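You operate a simulated robot arm through the tools that you are given. There is no shell and no other tool. Be economical: measure what you need, move in short steps, check, and stop when the job is done.

The job below is to be done with a simulated robot arm. You get a single attempt, and the scene is never put back.

## Task
Wipe the mango jar's rim, then lay the gold lid on it with the wand.
Fine: rag back, wand into its holder.

The check looks at the end state, three seconds after you hand in, the way a careful person would. Anything else that was tipped, shoved, dropped, spilled or broken makes it a failure. Lids that push on must go on centred and level and be pressed home; caps that screw on are set level and turned clockwise until they are tight.

## Robot
A 7-joint arm with a two-finger parallel gripper, fixed in place. Base frame: the origin is at the foot of the arm, x ahead of it, y to its left, z up; the work surface is at about z = 0. Readings come in mm, degrees, newtons and seconds.
With the tool pointing down near the work surface it reaches from about 220 to 580 mm from the base axis. Its first joint turns from -66.0 to 66.0 degrees. Payload 2.5 kg.
The tool frame sits at the grasp point between the pads (the TCP): z along the fingers, y along the line on which they close. The tips reach 23 mm beyond it. Largest opening 94 mm; finger width 38, thickness 10; the body of the gripper, 54 by 96 mm, starts 39 mm behind the TCP.
Orientation is told as [roll, pitch, yaw] about the base's x, y, z axes, in that order, counted from this pose: with the fingers straight down and closing along the base's y, the tool's x points along the base's -x, its y along +y and its z along -z.

## Interface
- The arm moves only by the tool play_rows. Its argument "steps" is a list of rows, each a list of 7 numbers: the turn, a rotation vector about the tool's x, y, z in degrees, then the shift along the tool's x, y, z in cm, then the gripper command, from -1 (fully open) to 1 (shut), values between in proportion. In form: [[wx, wy, wz, x, y, z, fingers], ...]. A call has 1 to 10 rows; each row shifts and turns the commanded pose from where the row before left it, along the tool's axes as they then stand. A row lasts 0.2 s, in which the tool goes at most 50 mm and 8.6 degrees; a call with a longer step from one row to the next is refused whole, and so is a gripper value outside its range. A pose out of reach is approached as far as the arm can. The call stops where the force on the tool passes 40 N (or 10 N more than at its start, if that is more) or the arm is blocked; 0.2 s more then pass. Each finger travels about 108 mm/s and halts on what it meets, pressing with about 39 N; the grip force reading is that of the motor and also rises with nothing between the fingers. The clock runs only during rows and for 0.2 s after the last one: add rows that do not move to give the fingers time. It gives the time, the measured TCP pose, the force on the tool (base axes), the opening and the grip force at its end, in the units of the frame above (readings bear some noise).
- Cameras (640 x 400 px; columns grow to the right, rows downward): "scene" is fixed at [89.6, -392, 557.9]; the picture's right is [0.96, -0.29, 0.00], its down [-0.14, -0.46, -0.88] and it looks along [0.26, 0.84, -0.48] (base axes); focal length 289 px, centre (320, 200). "wrist" rides on the gripper at [-39, 0, -44] in the tool frame; the picture's right is [0.00, -1.00, 0.00], its down [0.97, 0.00, -0.24] and it looks along [0.24, 0.00, 0.97] (tool axes); focal length 218 px, centre (320, 200). There is no depth. A picture from a camera that has moved, and an enlarged one, comes with that camera's place and axes in the base frame and with its lens. The place of the scene camera against the robot may be out by one fixed shift of up to 12 mm in any direction.
- grab_frame(camera): a new picture of that camera. No time passes.
- enlarge(camera, box): a new picture of the part [left, top, right, bottom] of that camera's present view, enlarged. No time passes.
- sign_off(): hands the job in; it is judged then, once.

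Go step by step. Nothing tells you positions but the pictures and the camera data: compare them with the known pose of the tool, close in by small moves and look again before you grip or let go. The budget is 120 turns and 84 pictures, counting those below and the enlarged ones. Unless the task says otherwise, let go and move clear before handing in, and close with one line.

The tools are called as name(argument=value, ...) on one line, values as JSON. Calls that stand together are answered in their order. play_rows: Moves the arm, as the interface text tells. Its arguments: {"type":"object","properties":{"steps":{"type":"array","items":{"type":"array","items":{"type":"number"}}}},"required":["steps"]} The other tools are called the same way: grab_frame (camera) takes a picture; enlarge (camera, box) takes an enlarged picture of a part of a camera's view; sign_off () hands the job in.

At the start:

```text
time: 0.0
eef_pos: [295.0, 225.4, 440.2]
tool_rot: [0.0, 0.0, 0.0]
ft_force: [-0.2, 0.7, -0.3]
opening: 93.9
grip_force: 0.1
```

scene: 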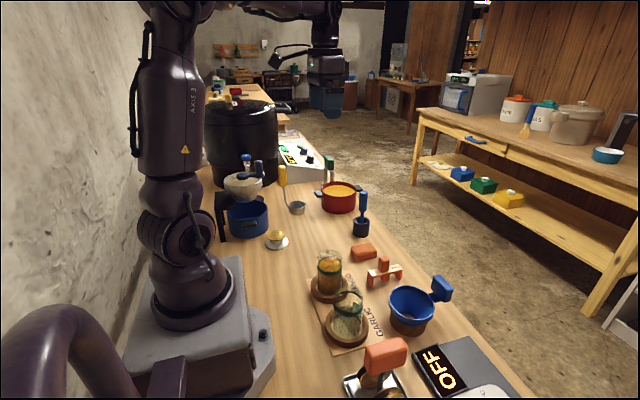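
wrist: 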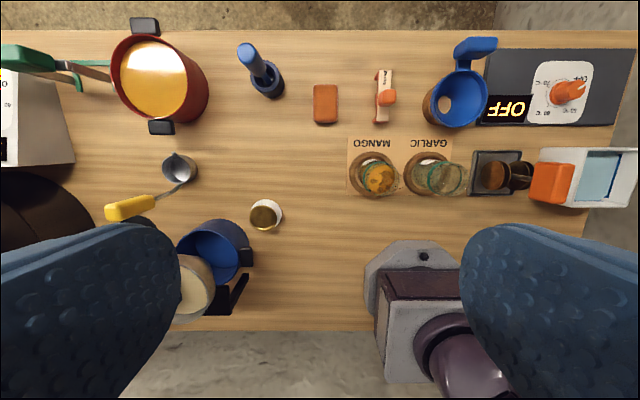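

I see two jars on a labelled mat, a gold lid on a dish, a blue wand-like thing, and orange pieces. I'll look closer before planning.

enlarge(camera="scene", box=[300, 180, 460, 280])

enlarge(camera="scene", box=[290, 240, 450, 360])

enlarge(camera="wrist", box=[220, 30, 420, 240])

enlarge(camera="scene", box=[200, 140, 340, 260])

```text
4.00 times, centred on (380, 230) of scene
camera zoom: at [89.6, -392.0, 557.9], right [0.96, -0.29, 0.0], down [-0.14, -0.46, -0.88], along [0.26, 0.84, -0.48], focal length 1156 px, centre (80, 80)
```

zoom: 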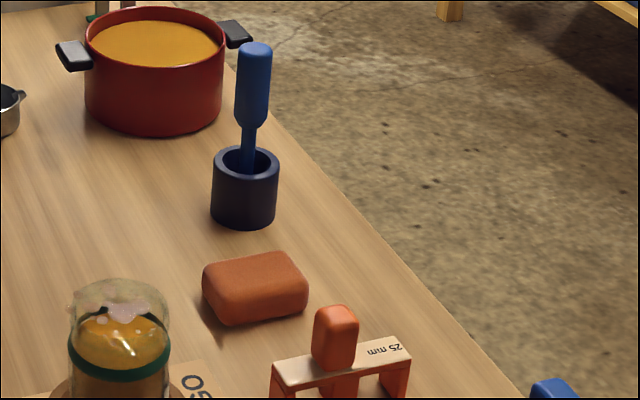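

```text
3.33 times, centred on (370, 300) of scene
camera zoom: at [89.6, -392.0, 557.9], right [0.96, -0.29, 0.0], down [-0.14, -0.46, -0.88], along [0.26, 0.84, -0.48], focal length 963 px, centre (153, -133)
```

zoom: 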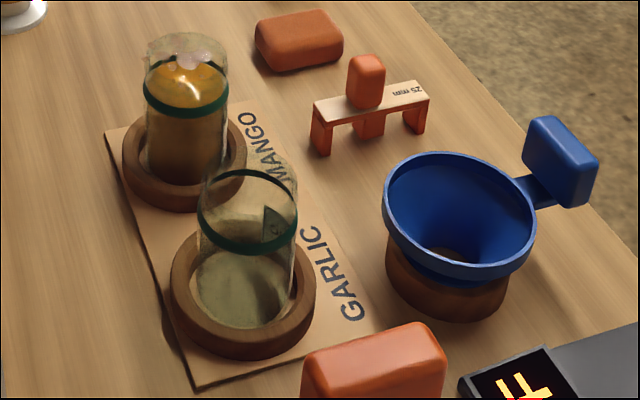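

```text
1.90 times, centred on (320, 135) of wrist
camera zoom: at [332.3, 225.2, 484.2], right [0.0, -1.0, 0.0], down [-0.97, 0.0, 0.24], along [-0.24, 0.0, -0.97], focal length 416 px, centre (320, 324)
```

zoom: 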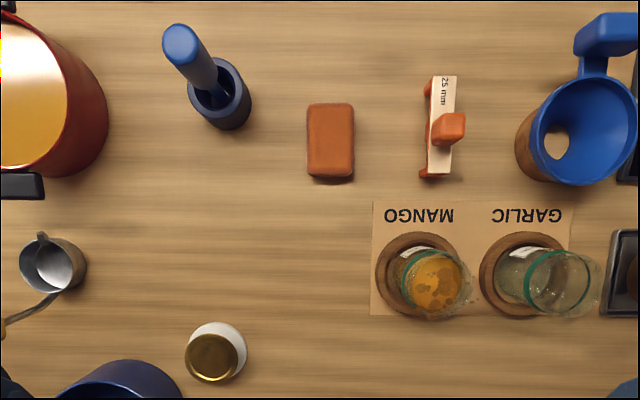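

```text
3.33 times, centred on (270, 200) of scene
camera zoom: at [89.6, -392.0, 557.9], right [0.96, -0.29, 0.0], down [-0.14, -0.46, -0.88], along [0.26, 0.84, -0.48], focal length 963 px, centre (487, 200)
```

zoom: 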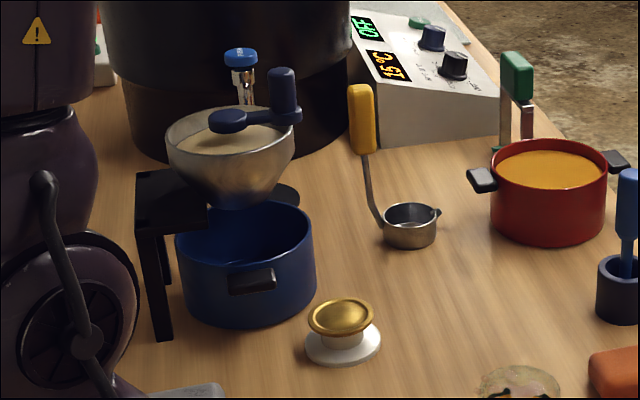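

The rag (soft orange block) is near (413,215), the wand stands in its cup near (452,319), the gold lid near (180,345), and the mango jar rim near (275,115,110). I'm moving above the rag first.

play_rows(steps=[[0, 0, 0, -2, -0.2, 4, -1], [0, 0, 0, -2, -0.2, 4, -1], [0, 0, 0, -2, -0.2, 4, -1], [0, 0, 0, -2, -0.2, 4, -1], [0, 0, 0, -2, -0.2, 4, -1], [0, 0, 0, -1.8, 0, 4, -1], [0, 0, 0, 0, 0, 4, -1]])

grab_frame(camera="wrist")

enlarge(camera="wrist", box=[240, 150, 400, 260])

```text
time: 1.6
eef_pos: [411.8, 214.9, 159.4]
tool_rot: [0.0, 0.1, 0.1]
ft_force: [-0.1, -0.3, 0.1]
opening: 94.2
grip_force: 0.2
```

```text
77 pictures are left
camera wrist: at [451.0, 214.9, 203.7], right [0.0, -1.0, 0.0], down [-0.97, 0.0, 0.24], along [-0.24, 0.0, -0.97], focal length 218 px, centre (320, 200)
```

wrist: 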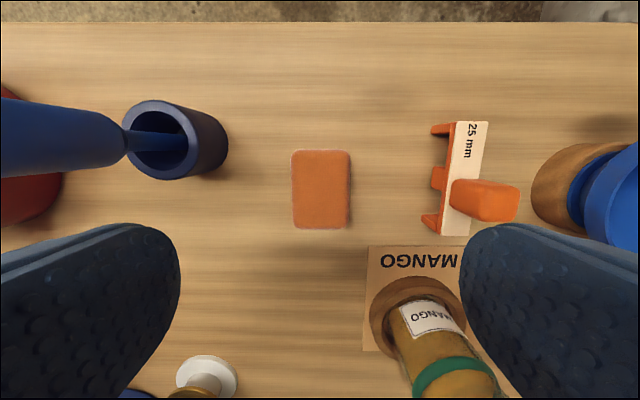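

```text
3.64 times, centred on (320, 205) of wrist
camera zoom: at [451.0, 214.9, 203.7], right [0.0, -1.0, 0.0], down [-0.97, 0.0, 0.24], along [-0.24, 0.0, -0.97], focal length 794 px, centre (320, 182)
```

zoom: 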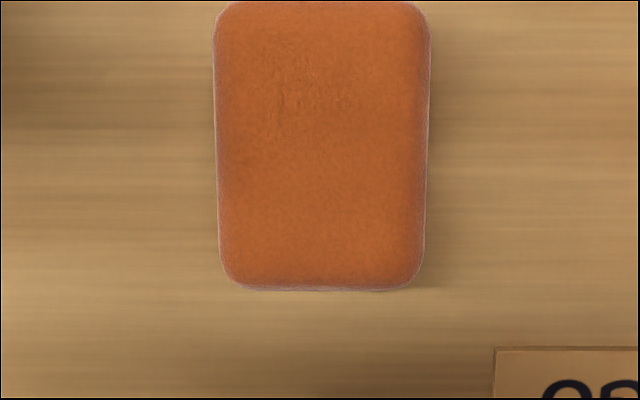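

The rag sits centred under me at about (415,214), roughly 48 wide in y and 65 in x. I'll lower so the tips sit about 10 mm above the table, leaving rag below the fingers, then grip.

play_rows(steps=[[0, 0, 0, -0.3, -0.1, 4, -1], [0, 0, 0, 0, 0, 4, -1], [0, 0, 0, 0, 0, 3, -1], [0, 0, 0, 0, 0, 1.6, -1], [0, 0, 0, 0, 0, 0, -1]])

enlarge(camera="scene", box=[300, 180, 460, 280])

```text
time: 2.8
eef_pos: [416.0, 214.1, 33.8]
tool_rot: [0.0, 0.0, -0.1]
ft_force: [-0.1, 0.0, -1.0]
opening: 93.9
grip_force: 0.0
```

```text
4.00 times, centred on (380, 230) of scene
camera zoom: at [89.6, -392.0, 557.9], right [0.96, -0.29, 0.0], down [-0.14, -0.46, -0.88], along [0.26, 0.84, -0.48], focal length 1156 px, centre (80, 80)
```

zoom: 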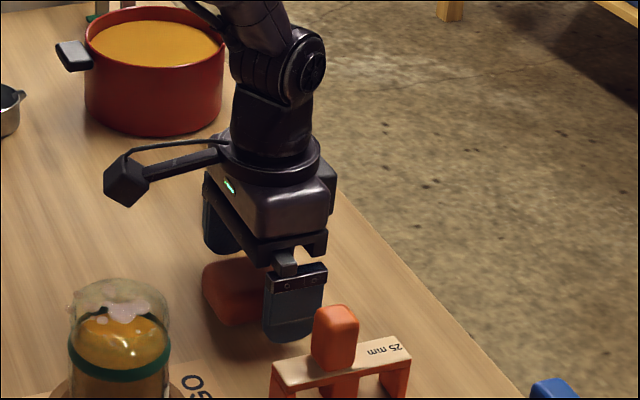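

The fingers straddle the rag cleanly. Closing on it, then a small lift.

play_rows(steps=[[0, 0, 0, 0, 0, 0, 1], [0, 0, 0, 0, 0, 0, 1], [0, 0, 0, 0, 0, 0, 1], [0, 0, 0, 0, 0, 0, 1]])

play_rows(steps=[[0, 0, 0, 0, 0, -2, 1], [0, 0, 0, 0, 0, -4, 1], [0, 0, 0, 0, 0, -4, 1], [0, 0, 0, 0, 0, -4, 1], [0, 0, 0, 0, 0, -4, 1], [0, 0, 0, 0, 0, 0, 1]])

grab_frame(camera="scene")

grab_frame(camera="wrist")

```text
time: 3.8
eef_pos: [416.2, 215.2, 33.3]
tool_rot: [0.1, 0.0, 0.0]
ft_force: [0.4, -0.1, 0.5]
opening: 49.2
grip_force: 38.9
```

```text
time: 5.2
eef_pos: [415.5, 213.7, 216.0]
tool_rot: [0.0, 0.0, 0.0]
ft_force: [-1.4, -0.6, -0.6]
opening: 48.8
grip_force: 39.0
```

```text
74 pictures are left
```

scene: 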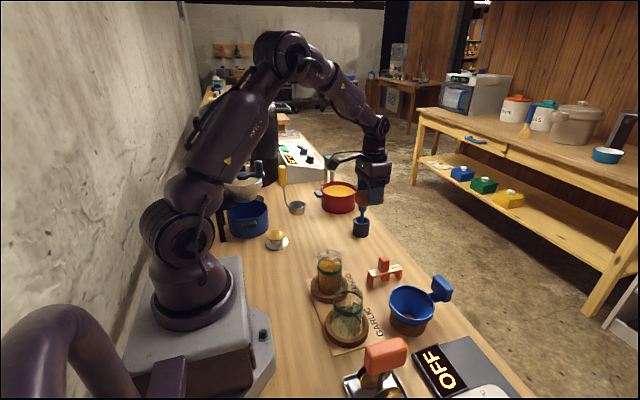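

```text
73 pictures are left
camera wrist: at [453.9, 213.7, 258.0], right [0.0, -1.0, 0.0], down [-0.97, 0.0, 0.24], along [-0.24, 0.0, -0.97], focal length 218 px, centre (320, 200)
```

wrist: 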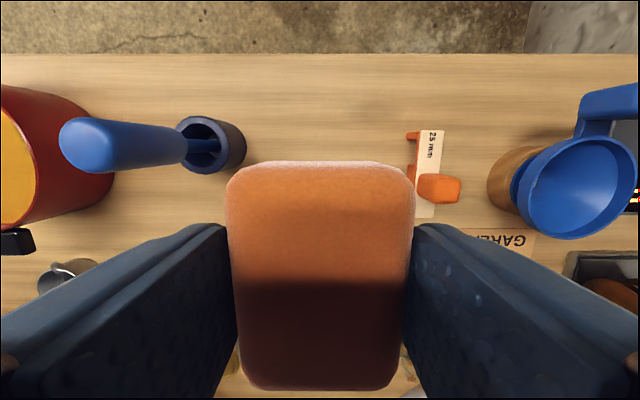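

The rag is held and hangs about 10 mm below the fingertips. Moving over the mango jar.

play_rows(steps=[[0, 0, 0, 2.8, -2, 0, 1], [0, 0, 0, 2.8, -2, 0, 1], [0, 0, 0, 2.8, -2, 0.4, 1], [0, 0, 0, 2.8, -2, 0.6, 1], [0, 0, 0, 2.8, -1.9, 0.6, 1], [0, 0, 0, 0, 0, 0, 1]])

enlarge(camera="scene", box=[270, 200, 430, 300])

grab_frame(camera="wrist")

```text
time: 6.6
eef_pos: [274.3, 115.8, 198.6]
tool_rot: [-0.1, 0.0, 0.0]
ft_force: [0.1, -0.3, 0.1]
opening: 48.9
grip_force: 39.2
```

```text
4.00 times, centred on (350, 250) of scene
camera zoom: at [89.6, -392.0, 557.9], right [0.96, -0.29, 0.0], down [-0.14, -0.46, -0.88], along [0.26, 0.84, -0.48], focal length 1156 px, centre (200, 0)
```

zoom: 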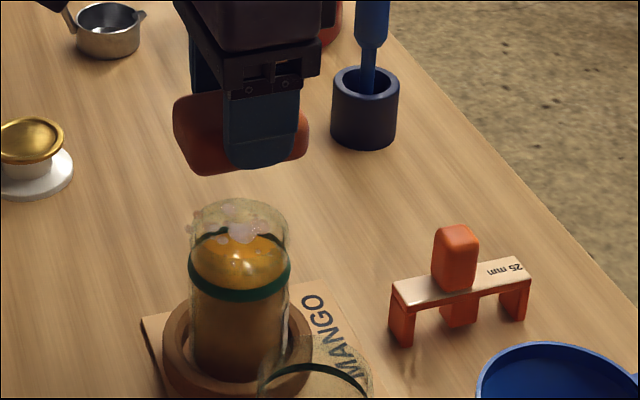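

```text
71 pictures are left
camera wrist: at [312.3, 115.2, 242.6], right [0.0, -1.0, 0.0], down [-0.97, 0.0, 0.24], along [-0.24, 0.0, -0.97], focal length 218 px, centre (320, 200)
```

wrist: 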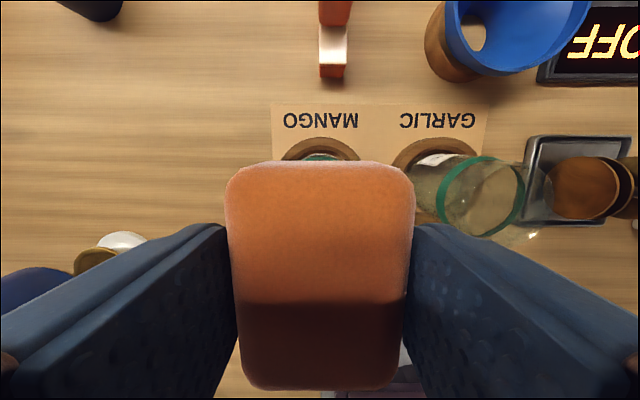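

The rag is centred over the mango jar with its bottom about 55 mm above the rim. Lowering to contact in small steps.

play_rows(steps=[[0, 0, 0, 0, 0, 2.5, 1], [0, 0, 0, 0, 0, 2, 1], [0, 0, 0, 0, 0, 0.3, 1], [0, 0, 0, 0, 0, 0.2, 1], [0, 0, 0, 0, 0, 0, 1]])

enlarge(camera="scene", box=[270, 200, 430, 300])

```text
time: 7.8
eef_pos: [274.8, 115.0, 148.6]
tool_rot: [-0.1, 0.0, 0.0]
ft_force: [-0.3, -0.1, 0.0]
opening: 49.0
grip_force: 38.9
```

```text
4.00 times, centred on (350, 250) of scene
camera zoom: at [89.6, -392.0, 557.9], right [0.96, -0.29, 0.0], down [-0.14, -0.46, -0.88], along [0.26, 0.84, -0.48], focal length 1156 px, centre (200, 0)
```

zoom: 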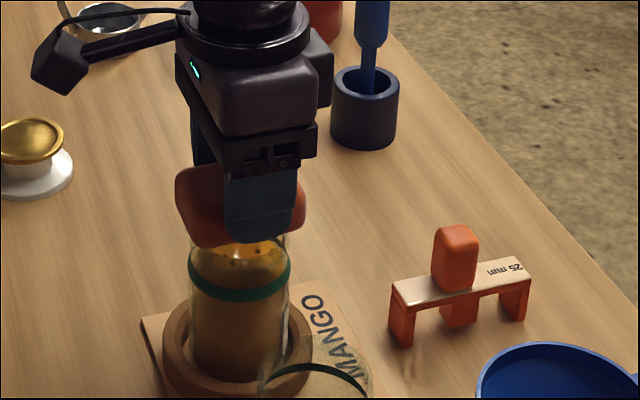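

Almost there; no contact force yet. Stepping down 2 mm at a time.

play_rows(steps=[[0, 0, 0, 0, 0, 0.2, 1], [0, 0, 0, 0, 0, 0.2, 1], [0, 0, 0, 0, 0, 0, 1]])

play_rows(steps=[[0, 0, 0, 0, 0, 0.2, 1], [0, 0, 0, 0, 0, 0, 1]])

play_rows(steps=[[0, 0, 0, 0, 0, 0.1, 1], [0, 0, 0, 0, 0, 0, 1]])

```text
time: 8.6
eef_pos: [275.2, 116.1, 145.1]
tool_rot: [0.0, 0.0, 0.0]
ft_force: [-0.1, 0.2, -0.2]
opening: 49.0
grip_force: 39.2
```

```text
time: 9.2
eef_pos: [275.1, 115.5, 142.8]
tool_rot: [0.0, 0.0, 0.0]
ft_force: [0.7, 0.0, -0.4]
opening: 49.1
grip_force: 39.6
```

```text
time: 9.8
eef_pos: [274.3, 115.9, 143.2]
tool_rot: [0.1, 0.0, 0.0]
ft_force: [-2.6, -2.0, 7.9]
opening: 49.0
grip_force: 38.9
```

Contact at about 8 N (rim z ≈ 110). Wiping in a circle of radius 12 mm.

play_rows(steps=[[0, 0, 0, 1.2, 0, 0, 1], [0, 0, 0, -0.35, 0.85, 0, 1], [0, 0, 0, -0.85, 0.35, 0, 1], [0, 0, 0, -0.85, -0.35, 0, 1], [0, 0, 0, -0.35, -0.85, 0, 1], [0, 0, 0, 0.35, -0.85, 0, 1], [0, 0, 0, 0.85, -0.35, 0, 1], [0, 0, 0, 0.85, 0.35, 0, 1], [0, 0, 0, 0.35, 0.85, 0, 1], [0, 0, 0, -1.2, 0, 0, 1]])

play_rows(steps=[[0, 0, 0, 1.5, 0, 0, 1], [0, 0, 0, -0.45, -1.05, 0, 1], [0, 0, 0, -1.05, -0.45, 0, 1], [0, 0, 0, -1.05, 0.45, 0, 1], [0, 0, 0, -0.45, 1.05, 0, 1], [0, 0, 0, 0.45, 1.05, 0, 1], [0, 0, 0, 1.05, 0.45, 0, 1], [0, 0, 0, 1.05, -0.45, 0, 1], [0, 0, 0, 0.45, -1.05, 0, 1], [0, 0, 0, -1.5, 0, 0, 1]])

play_rows(steps=[[0, 0, 0, 0, 0, -2, 1], [0, 0, 0, 0, 0, -4, 1], [0, 0, 0, -4.5, 2, -1, 1], [0, 0, 0, -4.5, 4, 0, 1], [0, 0, 0, -5, 0, 0, 1]])

enlarge(camera="scene", box=[290, 235, 390, 300])

```text
time: 11.9
eef_pos: [267.7, 115.6, 141.9]
tool_rot: [-0.2, 0.5, 0.0]
ft_force: [0.6, -1.1, 1.8]
opening: 49.3
grip_force: 38.9
stopped in row 10: the force on the tool passed its limit (the readings are from after the stop); the commanded pose is now the measured one
```

```text
time: 14.2
eef_pos: [266.0, 115.0, 141.7]
tool_rot: [-0.3, 0.7, 0.0]
ft_force: [-6.2, 0.3, 13.1]
opening: 48.9
grip_force: 39.2
```

```text
refused: row 3 steps farther than a row can; nothing moved
```

```text
6.15 times, centred on (340, 268) of scene
camera zoom: at [89.5, -392.0, 557.9], right [0.96, -0.29, 0.0], down [-0.14, -0.46, -0.88], along [0.26, 0.84, -0.48], focal length 1778 px, centre (197, -215)
```

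zoom: 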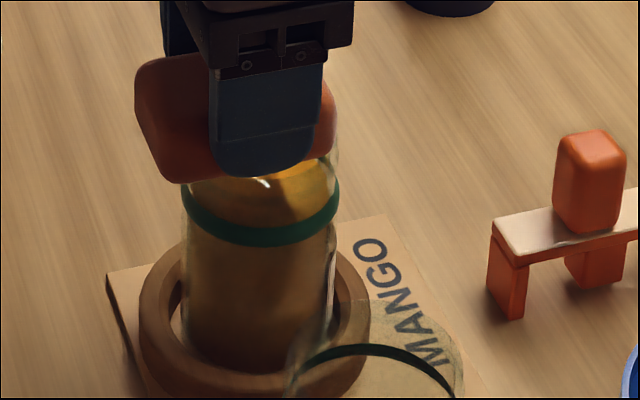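

The jar is still upright. Lifting to check the rim.

play_rows(steps=[[0, 0, 0, 0, 0, -2, 1], [0, 0, 0, 0, 0, -4, 1], [0, 0, 0, -4, 2, -1, 1], [0, 0, 0, -4, 2.5, 0, 1], [0, 0, 0, -4, 2.5, 0, 1], [0, 0, 0, 0, 0, 0, 1]])

enlarge(camera="scene", box=[290, 235, 390, 300])

grab_frame(camera="wrist")

```text
time: 15.6
eef_pos: [387.6, 185.8, 209.0]
tool_rot: [-0.2, 0.6, 0.0]
ft_force: [0.1, -0.2, -0.6]
opening: 49.0
grip_force: 39.2
```

```text
6.15 times, centred on (340, 268) of scene
camera zoom: at [89.6, -392.0, 557.9], right [0.96, -0.29, 0.0], down [-0.14, -0.46, -0.88], along [0.26, 0.84, -0.48], focal length 1778 px, centre (197, -215)
```

zoom: 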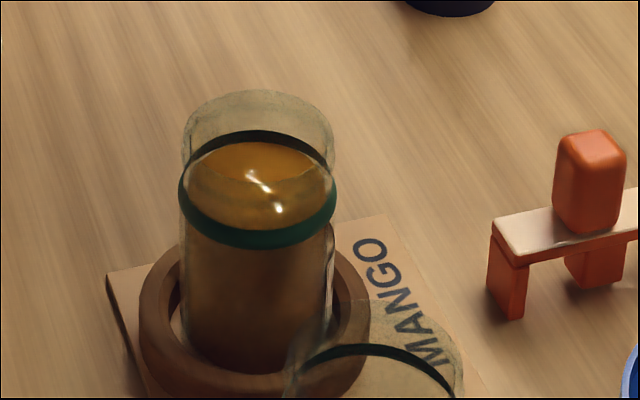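

```text
67 pictures are left
camera wrist: at [425.7, 185.6, 252.8], right [0.0, -1.0, 0.0], down [-0.97, 0.0, 0.25], along [-0.25, 0.0, -0.97], focal length 218 px, centre (320, 200)
```

wrist: 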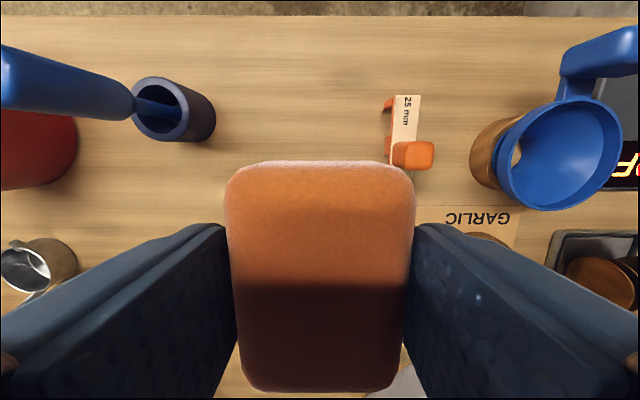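

The smear is gone. Taking the rag back to its original spot at (416,214), z 33.

play_rows(steps=[[-0.2, -0.6, 0, -2.8, 2.9, 1, 1], [0, 0, 0, 0, 0, 4, 1], [0, 0, 0, 0, 0, 4, 1], [0, 0, 0, 0, 0, 4, 1], [0, 0, 0, 0, 0, 3, 1], [0, 0, 0, 0, 0, 0.8, 1], [0, 0, 0, 0, 0, 0, 1]])

```text
time: 17.1
eef_pos: [415.6, 214.8, 40.9]
tool_rot: [0.0, -0.2, 0.0]
ft_force: [-0.5, 0.2, 0.5]
opening: 49.0
grip_force: 39.3
```

play_rows(steps=[[0, 0.2, 0, 0, 0, 0.4, 1], [0, 0, 0, 0, 0, 0.2, 1], [0, 0, 0, 0, 0, 0, 1]])

enlarge(camera="scene", box=[320, 210, 420, 280])

```text
time: 17.9
eef_pos: [415.0, 215.1, 35.3]
tool_rot: [0.0, 0.2, 0.0]
ft_force: [-0.6, -0.1, 0.0]
opening: 49.0
grip_force: 38.7
```

```text
5.71 times, centred on (370, 245) of scene
camera zoom: at [89.6, -392.0, 557.9], right [0.96, -0.29, 0.0], down [-0.14, -0.46, -0.88], along [0.26, 0.84, -0.48], focal length 1651 px, centre (34, -57)
```

zoom: 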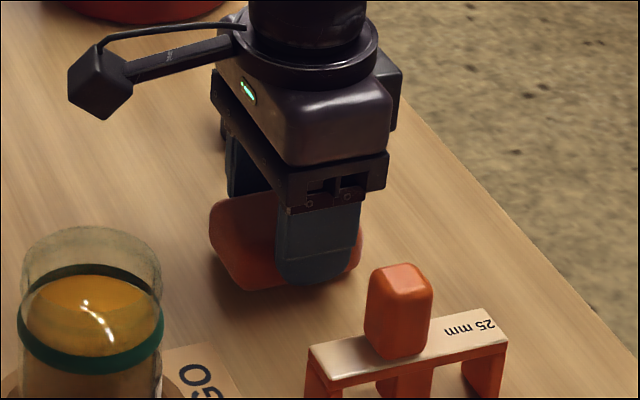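

Two more millimetres down, then open and rise.

play_rows(steps=[[0, 0, 0, 0, 0, 0.1, 1], [0, 0, 0, 0, 0, 0.1, 1], [0, 0, 0, 0, 0, 0, 1]])

play_rows(steps=[[0, 0, 0, 0, 0, 0, -1], [0, 0, 0, 0, 0, 0, -1], [0, 0, 0, 0, 0, 0, -1], [0, 0, 0, 0, 0, -3, -1], [0, 0, 0, 0, 0, -5, -1], [0, 0, 0, 0, 0, -5, -1], [0, 0, 0, 0, 0, -5, -1], [0, 0, 0, 0, 0, -5, -1], [0, 0, 0, 0, 0, 0, -1]])

grab_frame(camera="wrist")

```text
time: 18.8
eef_pos: [416.0, 214.1, 34.7]
tool_rot: [0.0, 0.2, 0.0]
ft_force: [0.2, -0.1, -0.1]
opening: 49.0
grip_force: 38.8
```

```text
time: 20.8
eef_pos: [414.6, 213.2, 264.9]
tool_rot: [-0.1, 0.2, -0.1]
ft_force: [0.6, -0.3, 0.0]
opening: 93.9
grip_force: 0.0
```

```text
65 pictures are left
camera wrist: at [452.9, 213.0, 308.3], right [0.0, -1.0, 0.0], down [-0.97, 0.0, 0.24], along [-0.24, 0.0, -0.97], focal length 218 px, centre (320, 200)
```

wrist: 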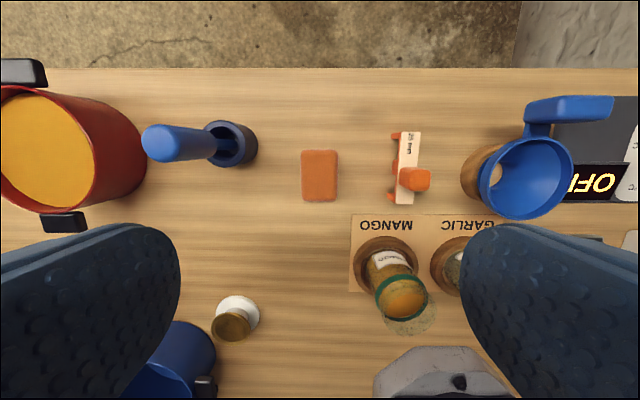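

The rag is back in place. Moving above the wand.

play_rows(steps=[[0, -0.2, 0, -1.3, 3.5, 0, -1], [0, 0, 0, -1.3, 3.5, 0, -1], [0, 0, 0, -1.2, 3.5, 0, -1], [0, 0, 0, 0, 0, 0, -1]])

grab_frame(camera="wrist")

enlarge(camera="scene", box=[310, 130, 430, 250])

```text
time: 21.8
eef_pos: [454.5, 320.0, 263.2]
tool_rot: [0.0, 0.0, 0.0]
ft_force: [0.4, -0.5, 0.5]
opening: 94.2
grip_force: 0.3
```

```text
64 pictures are left
camera wrist: at [491.5, 319.3, 307.3], right [0.0, -1.0, 0.0], down [-0.97, 0.0, 0.24], along [-0.24, 0.0, -0.97], focal length 218 px, centre (320, 200)
```

wrist: 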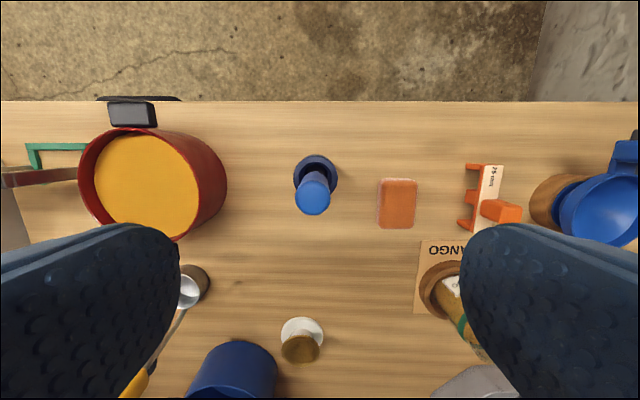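

```text
3.33 times, centred on (370, 190) of scene
camera zoom: at [89.6, -392.0, 557.9], right [0.96, -0.29, 0.0], down [-0.14, -0.46, -0.88], along [0.26, 0.84, -0.48], focal length 963 px, centre (153, 233)
```

zoom: 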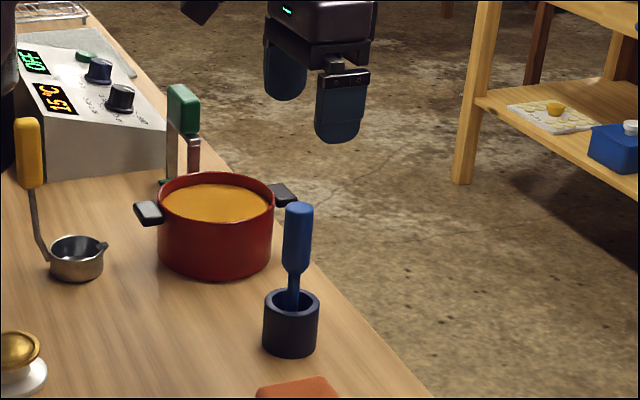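

The wand top is about (457,324). Nudging there and lowering partway to refine.

play_rows(steps=[[0, 0, 0, -0.3, 0.35, 4, -1], [0, 0, 0, 0, 0, 3.2, -1], [0, 0, 0, 0, 0, 0, -1]])

grab_frame(camera="wrist")

enlarge(camera="scene", box=[330, 160, 410, 240])

```text
time: 22.6
eef_pos: [457.9, 322.5, 190.1]
tool_rot: [0.0, -0.2, 0.0]
ft_force: [0.1, -0.2, -0.1]
opening: 93.9
grip_force: 0.1
```

```text
62 pictures are left
camera wrist: at [495.1, 322.2, 235.0], right [0.0, -1.0, 0.0], down [-0.97, 0.0, 0.24], along [-0.24, 0.0, -0.97], focal length 218 px, centre (320, 200)
```

wrist: 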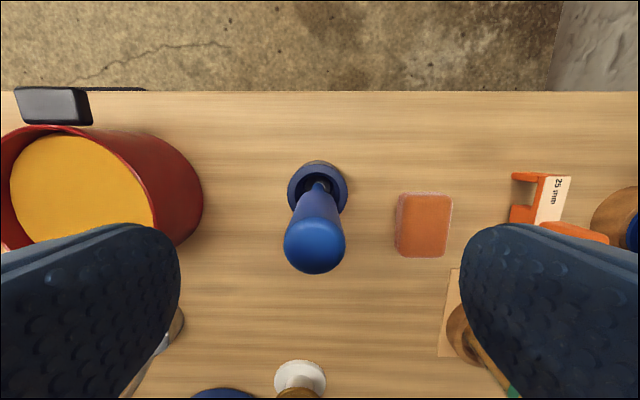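

```text
5.00 times, centred on (370, 200) of scene
camera zoom: at [89.6, -392.0, 557.9], right [0.96, -0.29, 0.0], down [-0.14, -0.46, -0.88], along [0.26, 0.84, -0.48], focal length 1445 px, centre (70, 200)
```

zoom: 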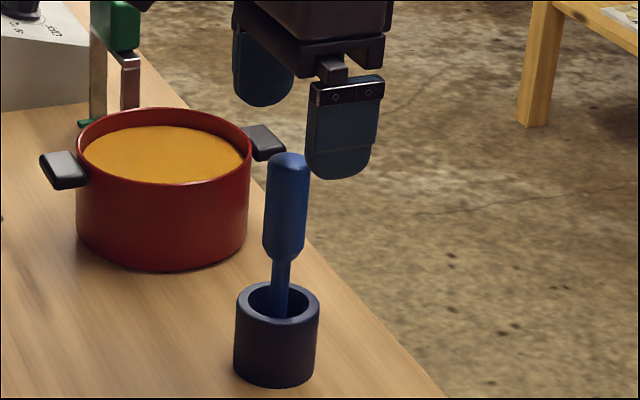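

The wand handle spans about z 75–148, nearly vertical. Lowering to z≈122 centred on (456,324.5), then checking before closing.

play_rows(steps=[[0, 0.2, 0, 0.2, 0.2, 3, -1], [0, 0, 0, 0, 0, 2.5, -1], [0, 0, 0, 0, 0, 1.3, -1], [0, 0, 0, 0, 0, 0, -1]])

grab_frame(camera="wrist")

enlarge(camera="scene", box=[330, 160, 410, 240])

```text
time: 23.6
eef_pos: [455.6, 324.5, 124.1]
tool_rot: [0.0, 0.1, 0.0]
ft_force: [0.8, 0.2, 0.3]
opening: 93.9
grip_force: 0.1
```

```text
60 pictures are left
camera wrist: at [493.2, 324.4, 167.7], right [0.0, -1.0, 0.0], down [-0.97, 0.0, 0.24], along [-0.24, 0.0, -0.97], focal length 218 px, centre (320, 200)
```

wrist: 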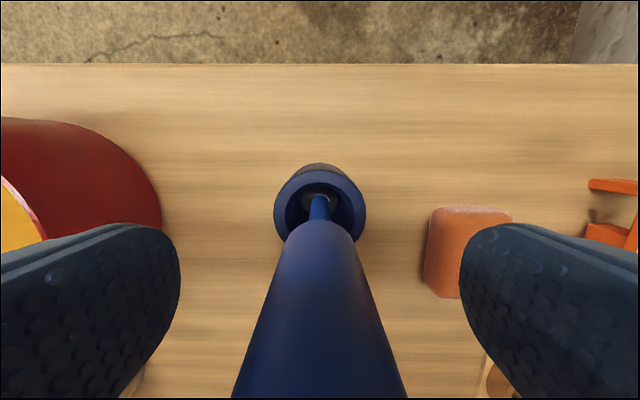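

```text
5.00 times, centred on (370, 200) of scene
camera zoom: at [89.6, -392.0, 557.9], right [0.96, -0.29, 0.0], down [-0.14, -0.46, -0.88], along [0.26, 0.84, -0.48], focal length 1445 px, centre (70, 200)
```

zoom: 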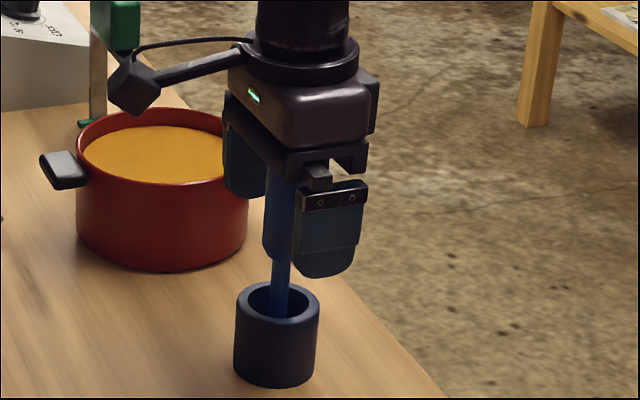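

The handle is centred between the fingers. Closing and lifting straight up.

play_rows(steps=[[0, 0, 0, 0, 0, 0, 1], [0, 0, 0, 0, 0, 0, 1], [0, 0, 0, 0, 0, 0, 1], [0, 0, 0, 0, 0, 0, 1], [0, 0, 0, 0, 0, 0, 1]])

play_rows(steps=[[0, 0, 0, 0, 0, -1, 1], [0, 0, 0, 0, 0, -2, 1], [0, 0, 0, 0, 0, -3, 1], [0, 0, 0, 0, 0, -3, 1], [0, 0, 0, 0, 0, -3, 1], [0, 0, 0, 0, 0, 0, 1]])

grab_frame(camera="wrist")

enlarge(camera="scene", box=[310, 100, 430, 240])

```text
time: 24.8
eef_pos: [455.3, 324.6, 124.0]
tool_rot: [0.0, 0.2, 0.0]
ft_force: [-0.7, 0.1, 0.0]
opening: 25.2
grip_force: 39.1
```

```text
time: 26.1
eef_pos: [456.3, 325.1, 244.9]
tool_rot: [0.0, 0.3, -0.1]
ft_force: [-0.4, 0.1, -0.8]
opening: 25.5
grip_force: 38.8
```

```text
58 pictures are left
camera wrist: at [493.2, 324.3, 288.0], right [0.0, -1.0, 0.0], down [-0.97, 0.0, 0.24], along [-0.24, 0.0, -0.97], focal length 218 px, centre (320, 200)
```

wrist: 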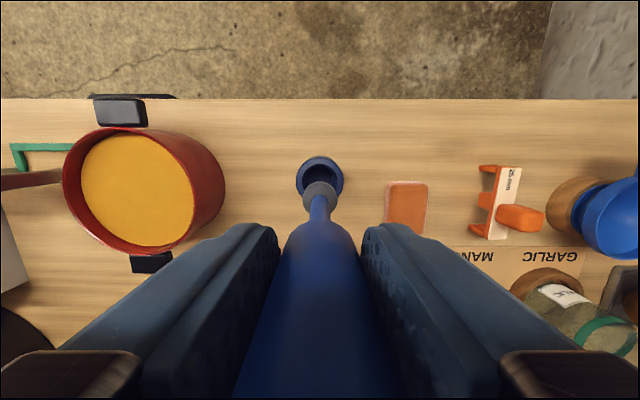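

```text
2.86 times, centred on (370, 170) of scene
camera zoom: at [89.6, -392.0, 557.9], right [0.96, -0.29, 0.0], down [-0.14, -0.46, -0.88], along [0.26, 0.84, -0.48], focal length 826 px, centre (177, 286)
```

zoom: 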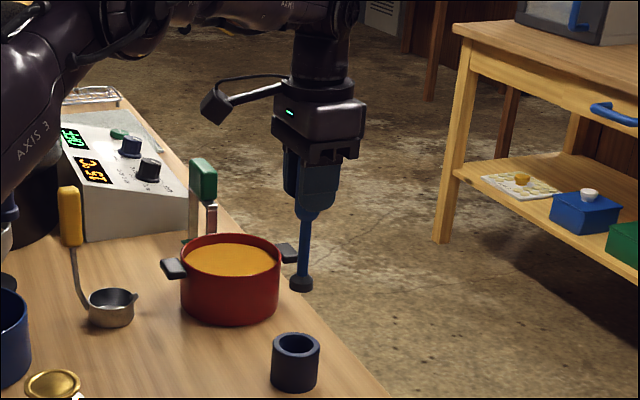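

The wand is held, hangs vertical, with its tip about 120 mm below the TCP. Moving toward the lid, stopping short to look at clearances by the mill.

play_rows(steps=[[0, -0.3, 0, 4, 0, -0.5, 1], [0, 0, 0, 4, 0, -0.5, 1], [0, 0, 0, 4, 0, -0.5, 1], [0, 0, 0, 4, 0, -0.5, 1], [0, 0, 0, 4, 0, -0.5, 1], [0, 0, 0, 0, 0, 0, 1]])

grab_frame(camera="wrist")

grab_frame(camera="scene")

```text
time: 27.6
eef_pos: [253.5, 324.2, 268.7]
tool_rot: [0.0, -0.1, 0.0]
ft_force: [0.2, 0.0, -0.1]
opening: 25.6
grip_force: 38.5
```

```text
56 pictures are left
camera wrist: at [292.0, 324.2, 312.8], right [0.0, -1.0, 0.0], down [-0.97, 0.0, 0.24], along [-0.24, 0.0, -0.97], focal length 218 px, centre (320, 200)
```

wrist: 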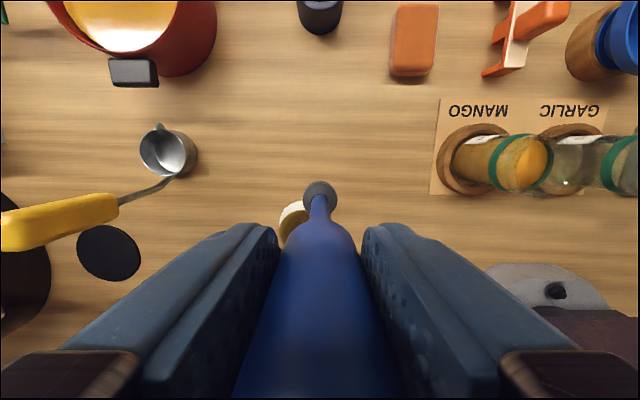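

```text
55 pictures are left
```

scene: 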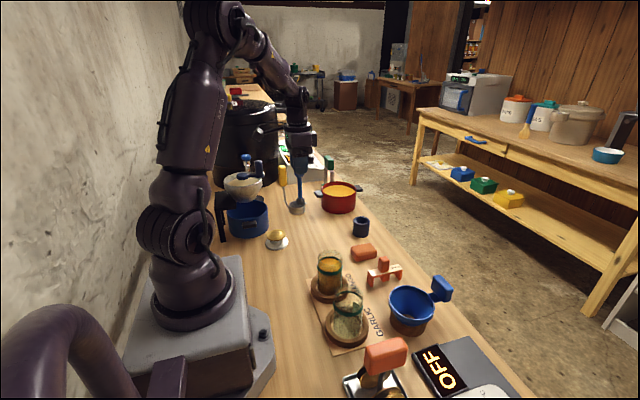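

The lid is hidden behind the wand. Shifting to see it unobstructed.

play_rows(steps=[[0, 0, 0, 2.5, -2.5, 0, 1], [0, 0, 0, 2.5, -2.5, 0, 1], [0, 0, 0, 0, 0, 0, 1]])

grab_frame(camera="wrist")

enlarge(camera="wrist", box=[200, 130, 340, 230])

```text
time: 28.4
eef_pos: [204.5, 274.0, 268.7]
tool_rot: [0.0, -0.1, 0.0]
ft_force: [0.0, 0.9, 0.0]
opening: 25.9
grip_force: 39.0
```

```text
54 pictures are left
camera wrist: at [242.1, 274.0, 312.1], right [0.0, -1.0, 0.0], down [-0.97, 0.0, 0.24], along [-0.24, 0.0, -0.97], focal length 218 px, centre (320, 200)
```

wrist: 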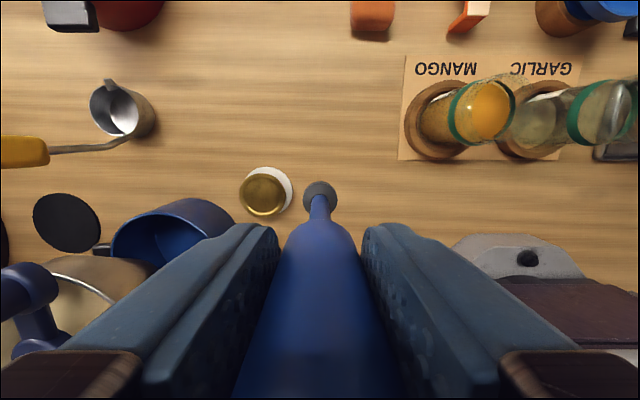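

```text
4.00 times, centred on (270, 180) of wrist
camera zoom: at [242.1, 274.0, 312.1], right [0.0, -1.0, 0.0], down [-0.97, 0.0, 0.24], along [-0.24, 0.0, -0.97], focal length 873 px, centre (520, 280)
```

zoom: 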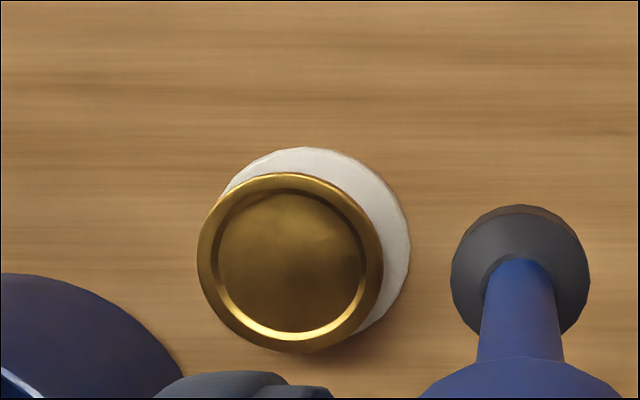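

The lid is at about (179.5,349.5), top z≈32, ~60 mm across; the mill hopper stays outside the gripper's footprint (y>400). Moving directly above the lid.

play_rows(steps=[[0, 0.1, 0, 1.25, 3.75, 0, 1], [0, 0, 0, 1.25, 3.75, 0, 1], [0, 0, 0, 0, 0, 3, 1], [0, 0, 0, 0, 0, 3, 1], [0, 0, 0, 0, 0, 0, 1]])

enlarge(camera="scene", box=[210, 130, 350, 260])

grab_frame(camera="wrist")

```text
time: 29.6
eef_pos: [179.7, 349.7, 207.4]
tool_rot: [0.0, -0.1, 0.0]
ft_force: [0.9, 0.3, -0.2]
opening: 25.6
grip_force: 38.4
```

```text
3.08 times, centred on (280, 195) of scene
camera zoom: at [89.6, -392.0, 558.0], right [0.96, -0.29, 0.0], down [-0.14, -0.46, -0.88], along [0.26, 0.84, -0.48], focal length 889 px, centre (443, 215)
```

zoom: 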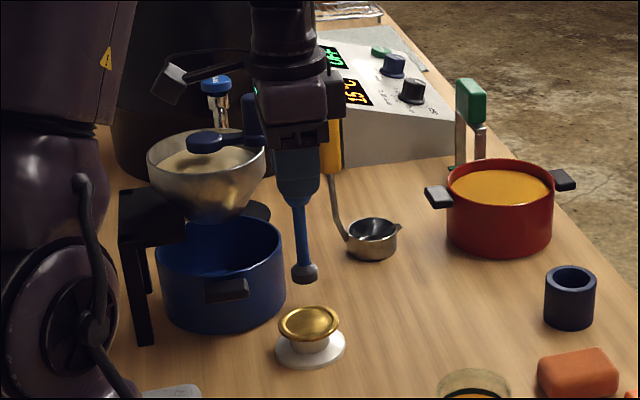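

```text
51 pictures are left
camera wrist: at [217.7, 348.7, 251.4], right [0.0, -1.0, 0.0], down [-0.97, 0.0, 0.24], along [-0.24, 0.0, -0.97], focal length 218 px, centre (320, 200)
```

wrist: 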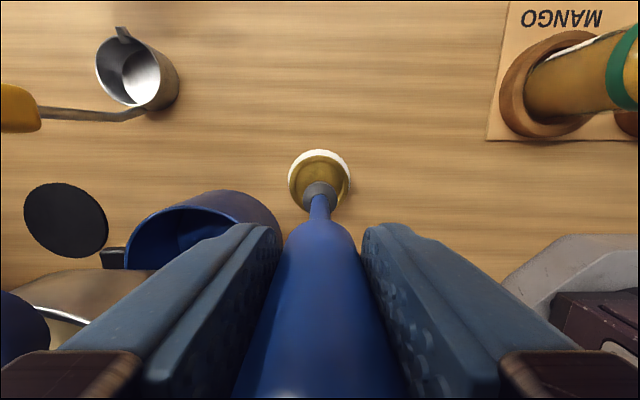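

Nearly aligned; I'll enlarge for the fine offset.

enlarge(camera="wrist", box=[270, 130, 370, 230])

enlarge(camera="scene", box=[250, 200, 310, 260])

```text
4.00 times, centred on (320, 180) of wrist
camera zoom: at [217.7, 348.7, 251.4], right [0.0, -1.0, 0.0], down [-0.97, 0.0, 0.24], along [-0.24, 0.0, -0.97], focal length 873 px, centre (320, 280)
```

zoom: 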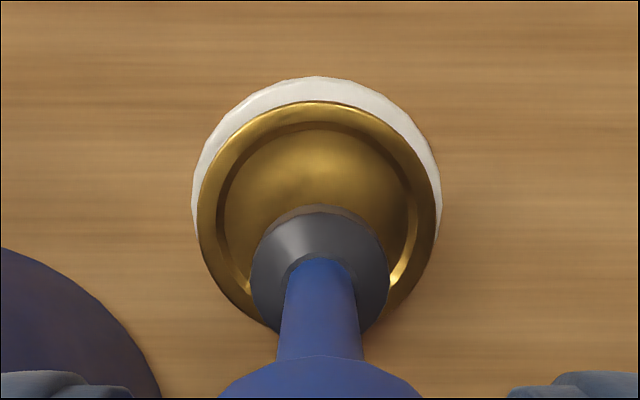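

```text
6.67 times, centred on (280, 230) of scene
camera zoom: at [89.6, -392.0, 558.0], right [0.96, -0.29, 0.0], down [-0.14, -0.46, -0.88], along [0.26, 0.84, -0.48], focal length 1927 px, centre (587, 0)
```

zoom: 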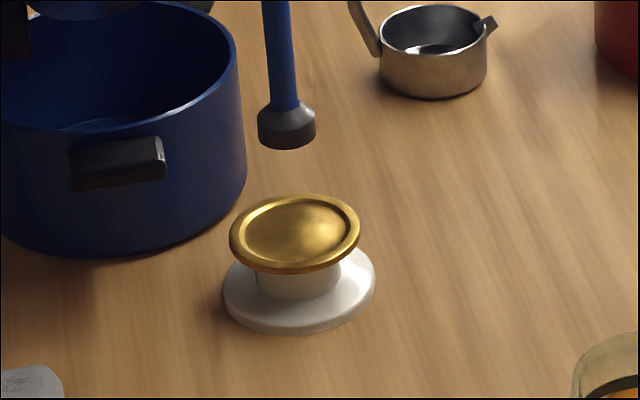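

Aligned within ~1 mm; tip is about 46 mm above the lid. Small correction, then lowering 40 mm.

play_rows(steps=[[0, 0.1, 0, -0.05, 0.08, 2, 1], [0, 0, 0, 0, 0, 1.5, 1], [0, 0, 0, 0, 0, 0.5, 1], [0, 0, 0, 0, 0, 0, 1]])

enlarge(camera="scene", box=[250, 200, 310, 260])

```text
time: 30.6
eef_pos: [180.9, 351.2, 167.7]
tool_rot: [0.0, 0.1, -0.1]
ft_force: [-0.9, -0.4, -1.4]
opening: 25.6
grip_force: 38.7
```

```text
6.67 times, centred on (280, 230) of scene
camera zoom: at [89.6, -392.0, 557.9], right [0.96, -0.29, 0.0], down [-0.14, -0.46, -0.88], along [0.26, 0.84, -0.48], focal length 1927 px, centre (587, 0)
```

zoom: 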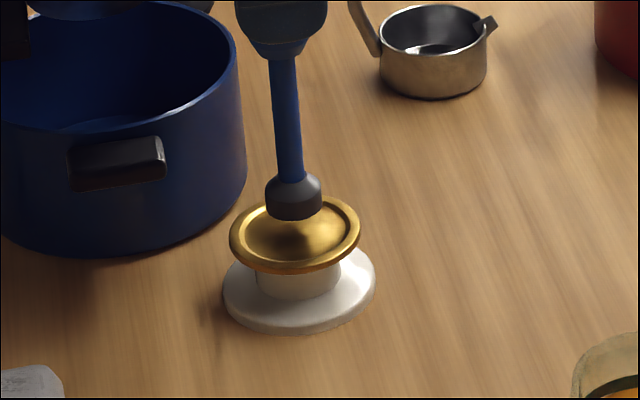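

About 8–10 mm left. Stepping down gently.

play_rows(steps=[[0, 0, 0, 0, 0, 0.3, 1], [0, 0, 0, 0, 0, 0.2, 1], [0, 0, 0, 0, 0, 0, 1]])

play_rows(steps=[[0, 0, 0, 0, 0, 0.2, 1], [0, 0, 0, 0, 0, 0, 1]])

enlarge(camera="scene", box=[250, 200, 310, 260])

```text
time: 31.4
eef_pos: [181.1, 349.7, 163.7]
tool_rot: [0.0, 0.2, 0.1]
ft_force: [-0.6, -0.1, -0.5]
opening: 25.4
grip_force: 39.4
```

```text
time: 31.9
eef_pos: [181.1, 350.8, 160.8]
tool_rot: [0.1, 0.2, 0.0]
ft_force: [0.8, -1.0, -0.2]
opening: 25.8
grip_force: 38.9
```

```text
6.67 times, centred on (280, 230) of scene
camera zoom: at [89.6, -392.0, 558.0], right [0.96, -0.29, 0.0], down [-0.14, -0.46, -0.88], along [0.26, 0.84, -0.48], focal length 1927 px, centre (587, 0)
```

zoom: 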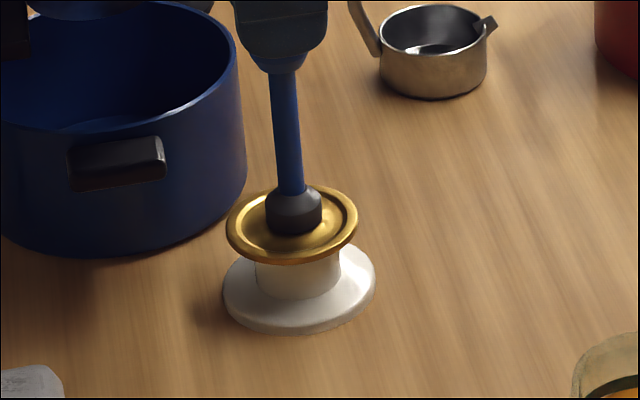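

The lid has snapped up onto the magnet, nearly centred. Lifting slowly.

play_rows(steps=[[0, 0, 0, 0, 0, -0.5, 1], [0, 0, 0, 0, 0, -1.5, 1], [0, 0, 0, 0, 0, -2.5, 1], [0, 0, 0, 0, 0, -2.5, 1], [0, 0, 0, 0, 0, -2.5, 1], [0, 0, 0, 0, 0, 0, 1]])

enlarge(camera="scene", box=[240, 160, 320, 260])

enlarge(camera="wrist", box=[270, 130, 370, 230])

```text
time: 33.4
eef_pos: [180.5, 350.9, 257.6]
tool_rot: [0.0, 0.0, 0.1]
ft_force: [-0.4, 0.2, -0.8]
opening: 25.7
grip_force: 38.8
```

```text
4.00 times, centred on (280, 210) of scene
camera zoom: at [89.6, -392.0, 558.0], right [0.96, -0.29, 0.0], down [-0.14, -0.46, -0.88], along [0.26, 0.84, -0.48], focal length 1156 px, centre (480, 160)
```

zoom: 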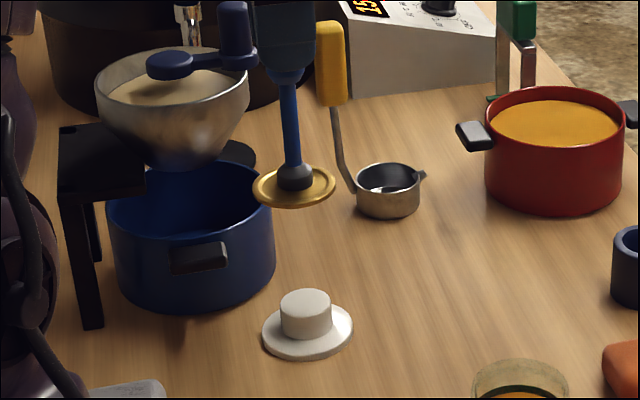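

```text
4.00 times, centred on (320, 180) of wrist
camera zoom: at [218.3, 349.8, 300.9], right [0.0, -1.0, 0.0], down [-0.97, 0.0, 0.24], along [-0.24, 0.0, -0.97], focal length 873 px, centre (320, 280)
```

zoom: 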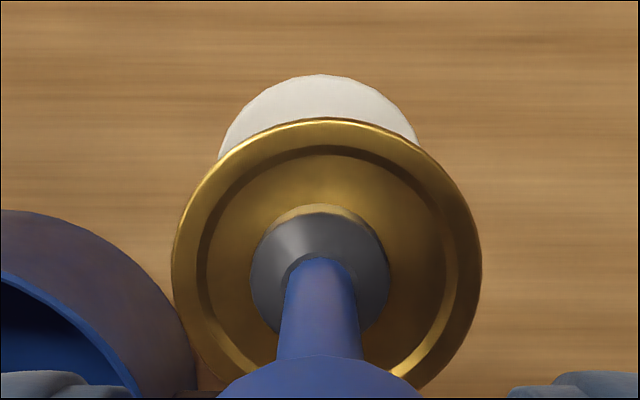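

The lid hangs level, offset about (-1,-1.2) mm from the tool axis, its top 120 mm below the TCP. Moving near the mango jar to measure the rim.

play_rows(steps=[[0, 0, 0, -1.2, -2, -0.5, 1], [0, 0, 0, -1.6, -2.6, -0.5, 1], [0, 0, 0, -1.6, -2.6, -0.2, 1], [0, 0, 0, -1.6, -2.6, 0, 1], [0, 0, 0, -1.6, -2.6, 0, 1], [0, 0, 0, -1.2, -1.6, 0, 1], [0, 0, 0, -0.7, -1, 0, 1], [0, 0, 0, 0, 0, 0, 1]])

grab_frame(camera="wrist")

enlarge(camera="wrist", box=[350, 130, 470, 230])

```text
time: 35.1
eef_pos: [275.8, 199.5, 268.3]
tool_rot: [-0.1, 0.1, 0.0]
ft_force: [0.9, -0.1, -0.9]
opening: 25.6
grip_force: 39.2
```

```text
44 pictures are left
camera wrist: at [313.6, 199.0, 312.1], right [0.0, -1.0, 0.0], down [-0.97, 0.0, 0.24], along [-0.24, 0.0, -0.97], focal length 218 px, centre (320, 200)
```

wrist: 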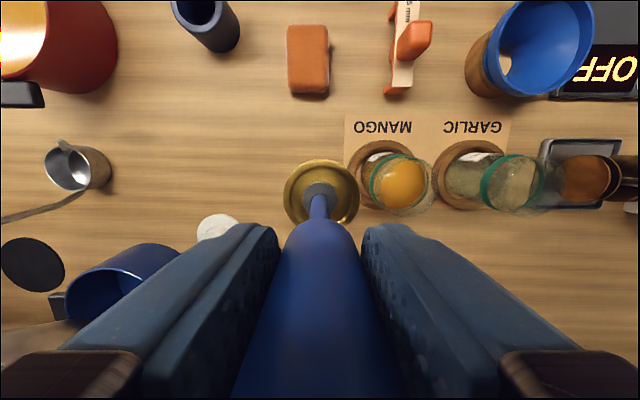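

```text
4.00 times, centred on (410, 180) of wrist
camera zoom: at [313.6, 199.0, 312.1], right [0.0, -1.0, 0.0], down [-0.97, 0.0, 0.24], along [-0.24, 0.0, -0.97], focal length 873 px, centre (-40, 280)
```

zoom: 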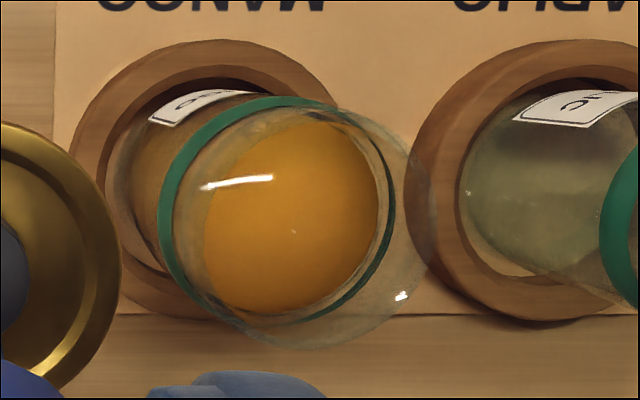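

Rim centre looks to be about (276,116). I'll enlarge more on the rim edges for precision.

enlarge(camera="wrist", box=[385, 145, 445, 225])

enlarge(camera="scene", box=[305, 240, 355, 300])

```text
5.00 times, centred on (415, 185) of wrist
camera zoom: at [313.6, 199.0, 312.1], right [0.0, -1.0, 0.0], down [-0.97, 0.0, 0.24], along [-0.24, 0.0, -0.97], focal length 1091 px, centre (-155, 275)
```

zoom: 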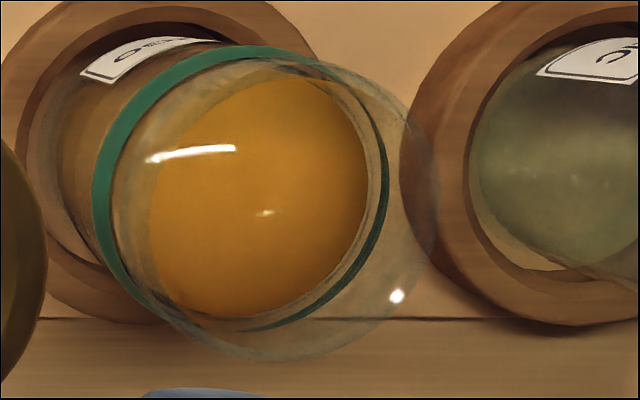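

```text
6.67 times, centred on (330, 270) of scene
camera zoom: at [89.6, -392.0, 557.9], right [0.96, -0.29, 0.0], down [-0.14, -0.46, -0.88], along [0.26, 0.84, -0.48], focal length 1927 px, centre (253, -267)
```

zoom: 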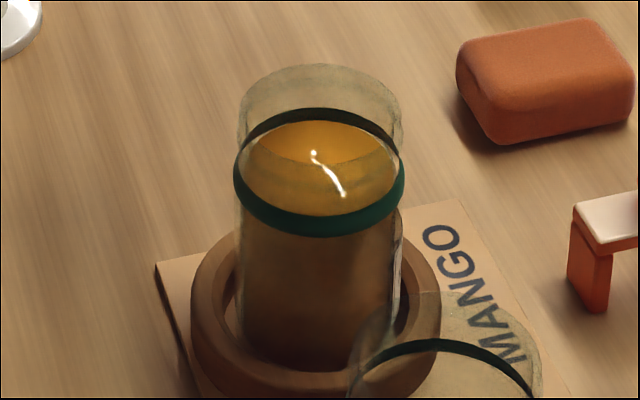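

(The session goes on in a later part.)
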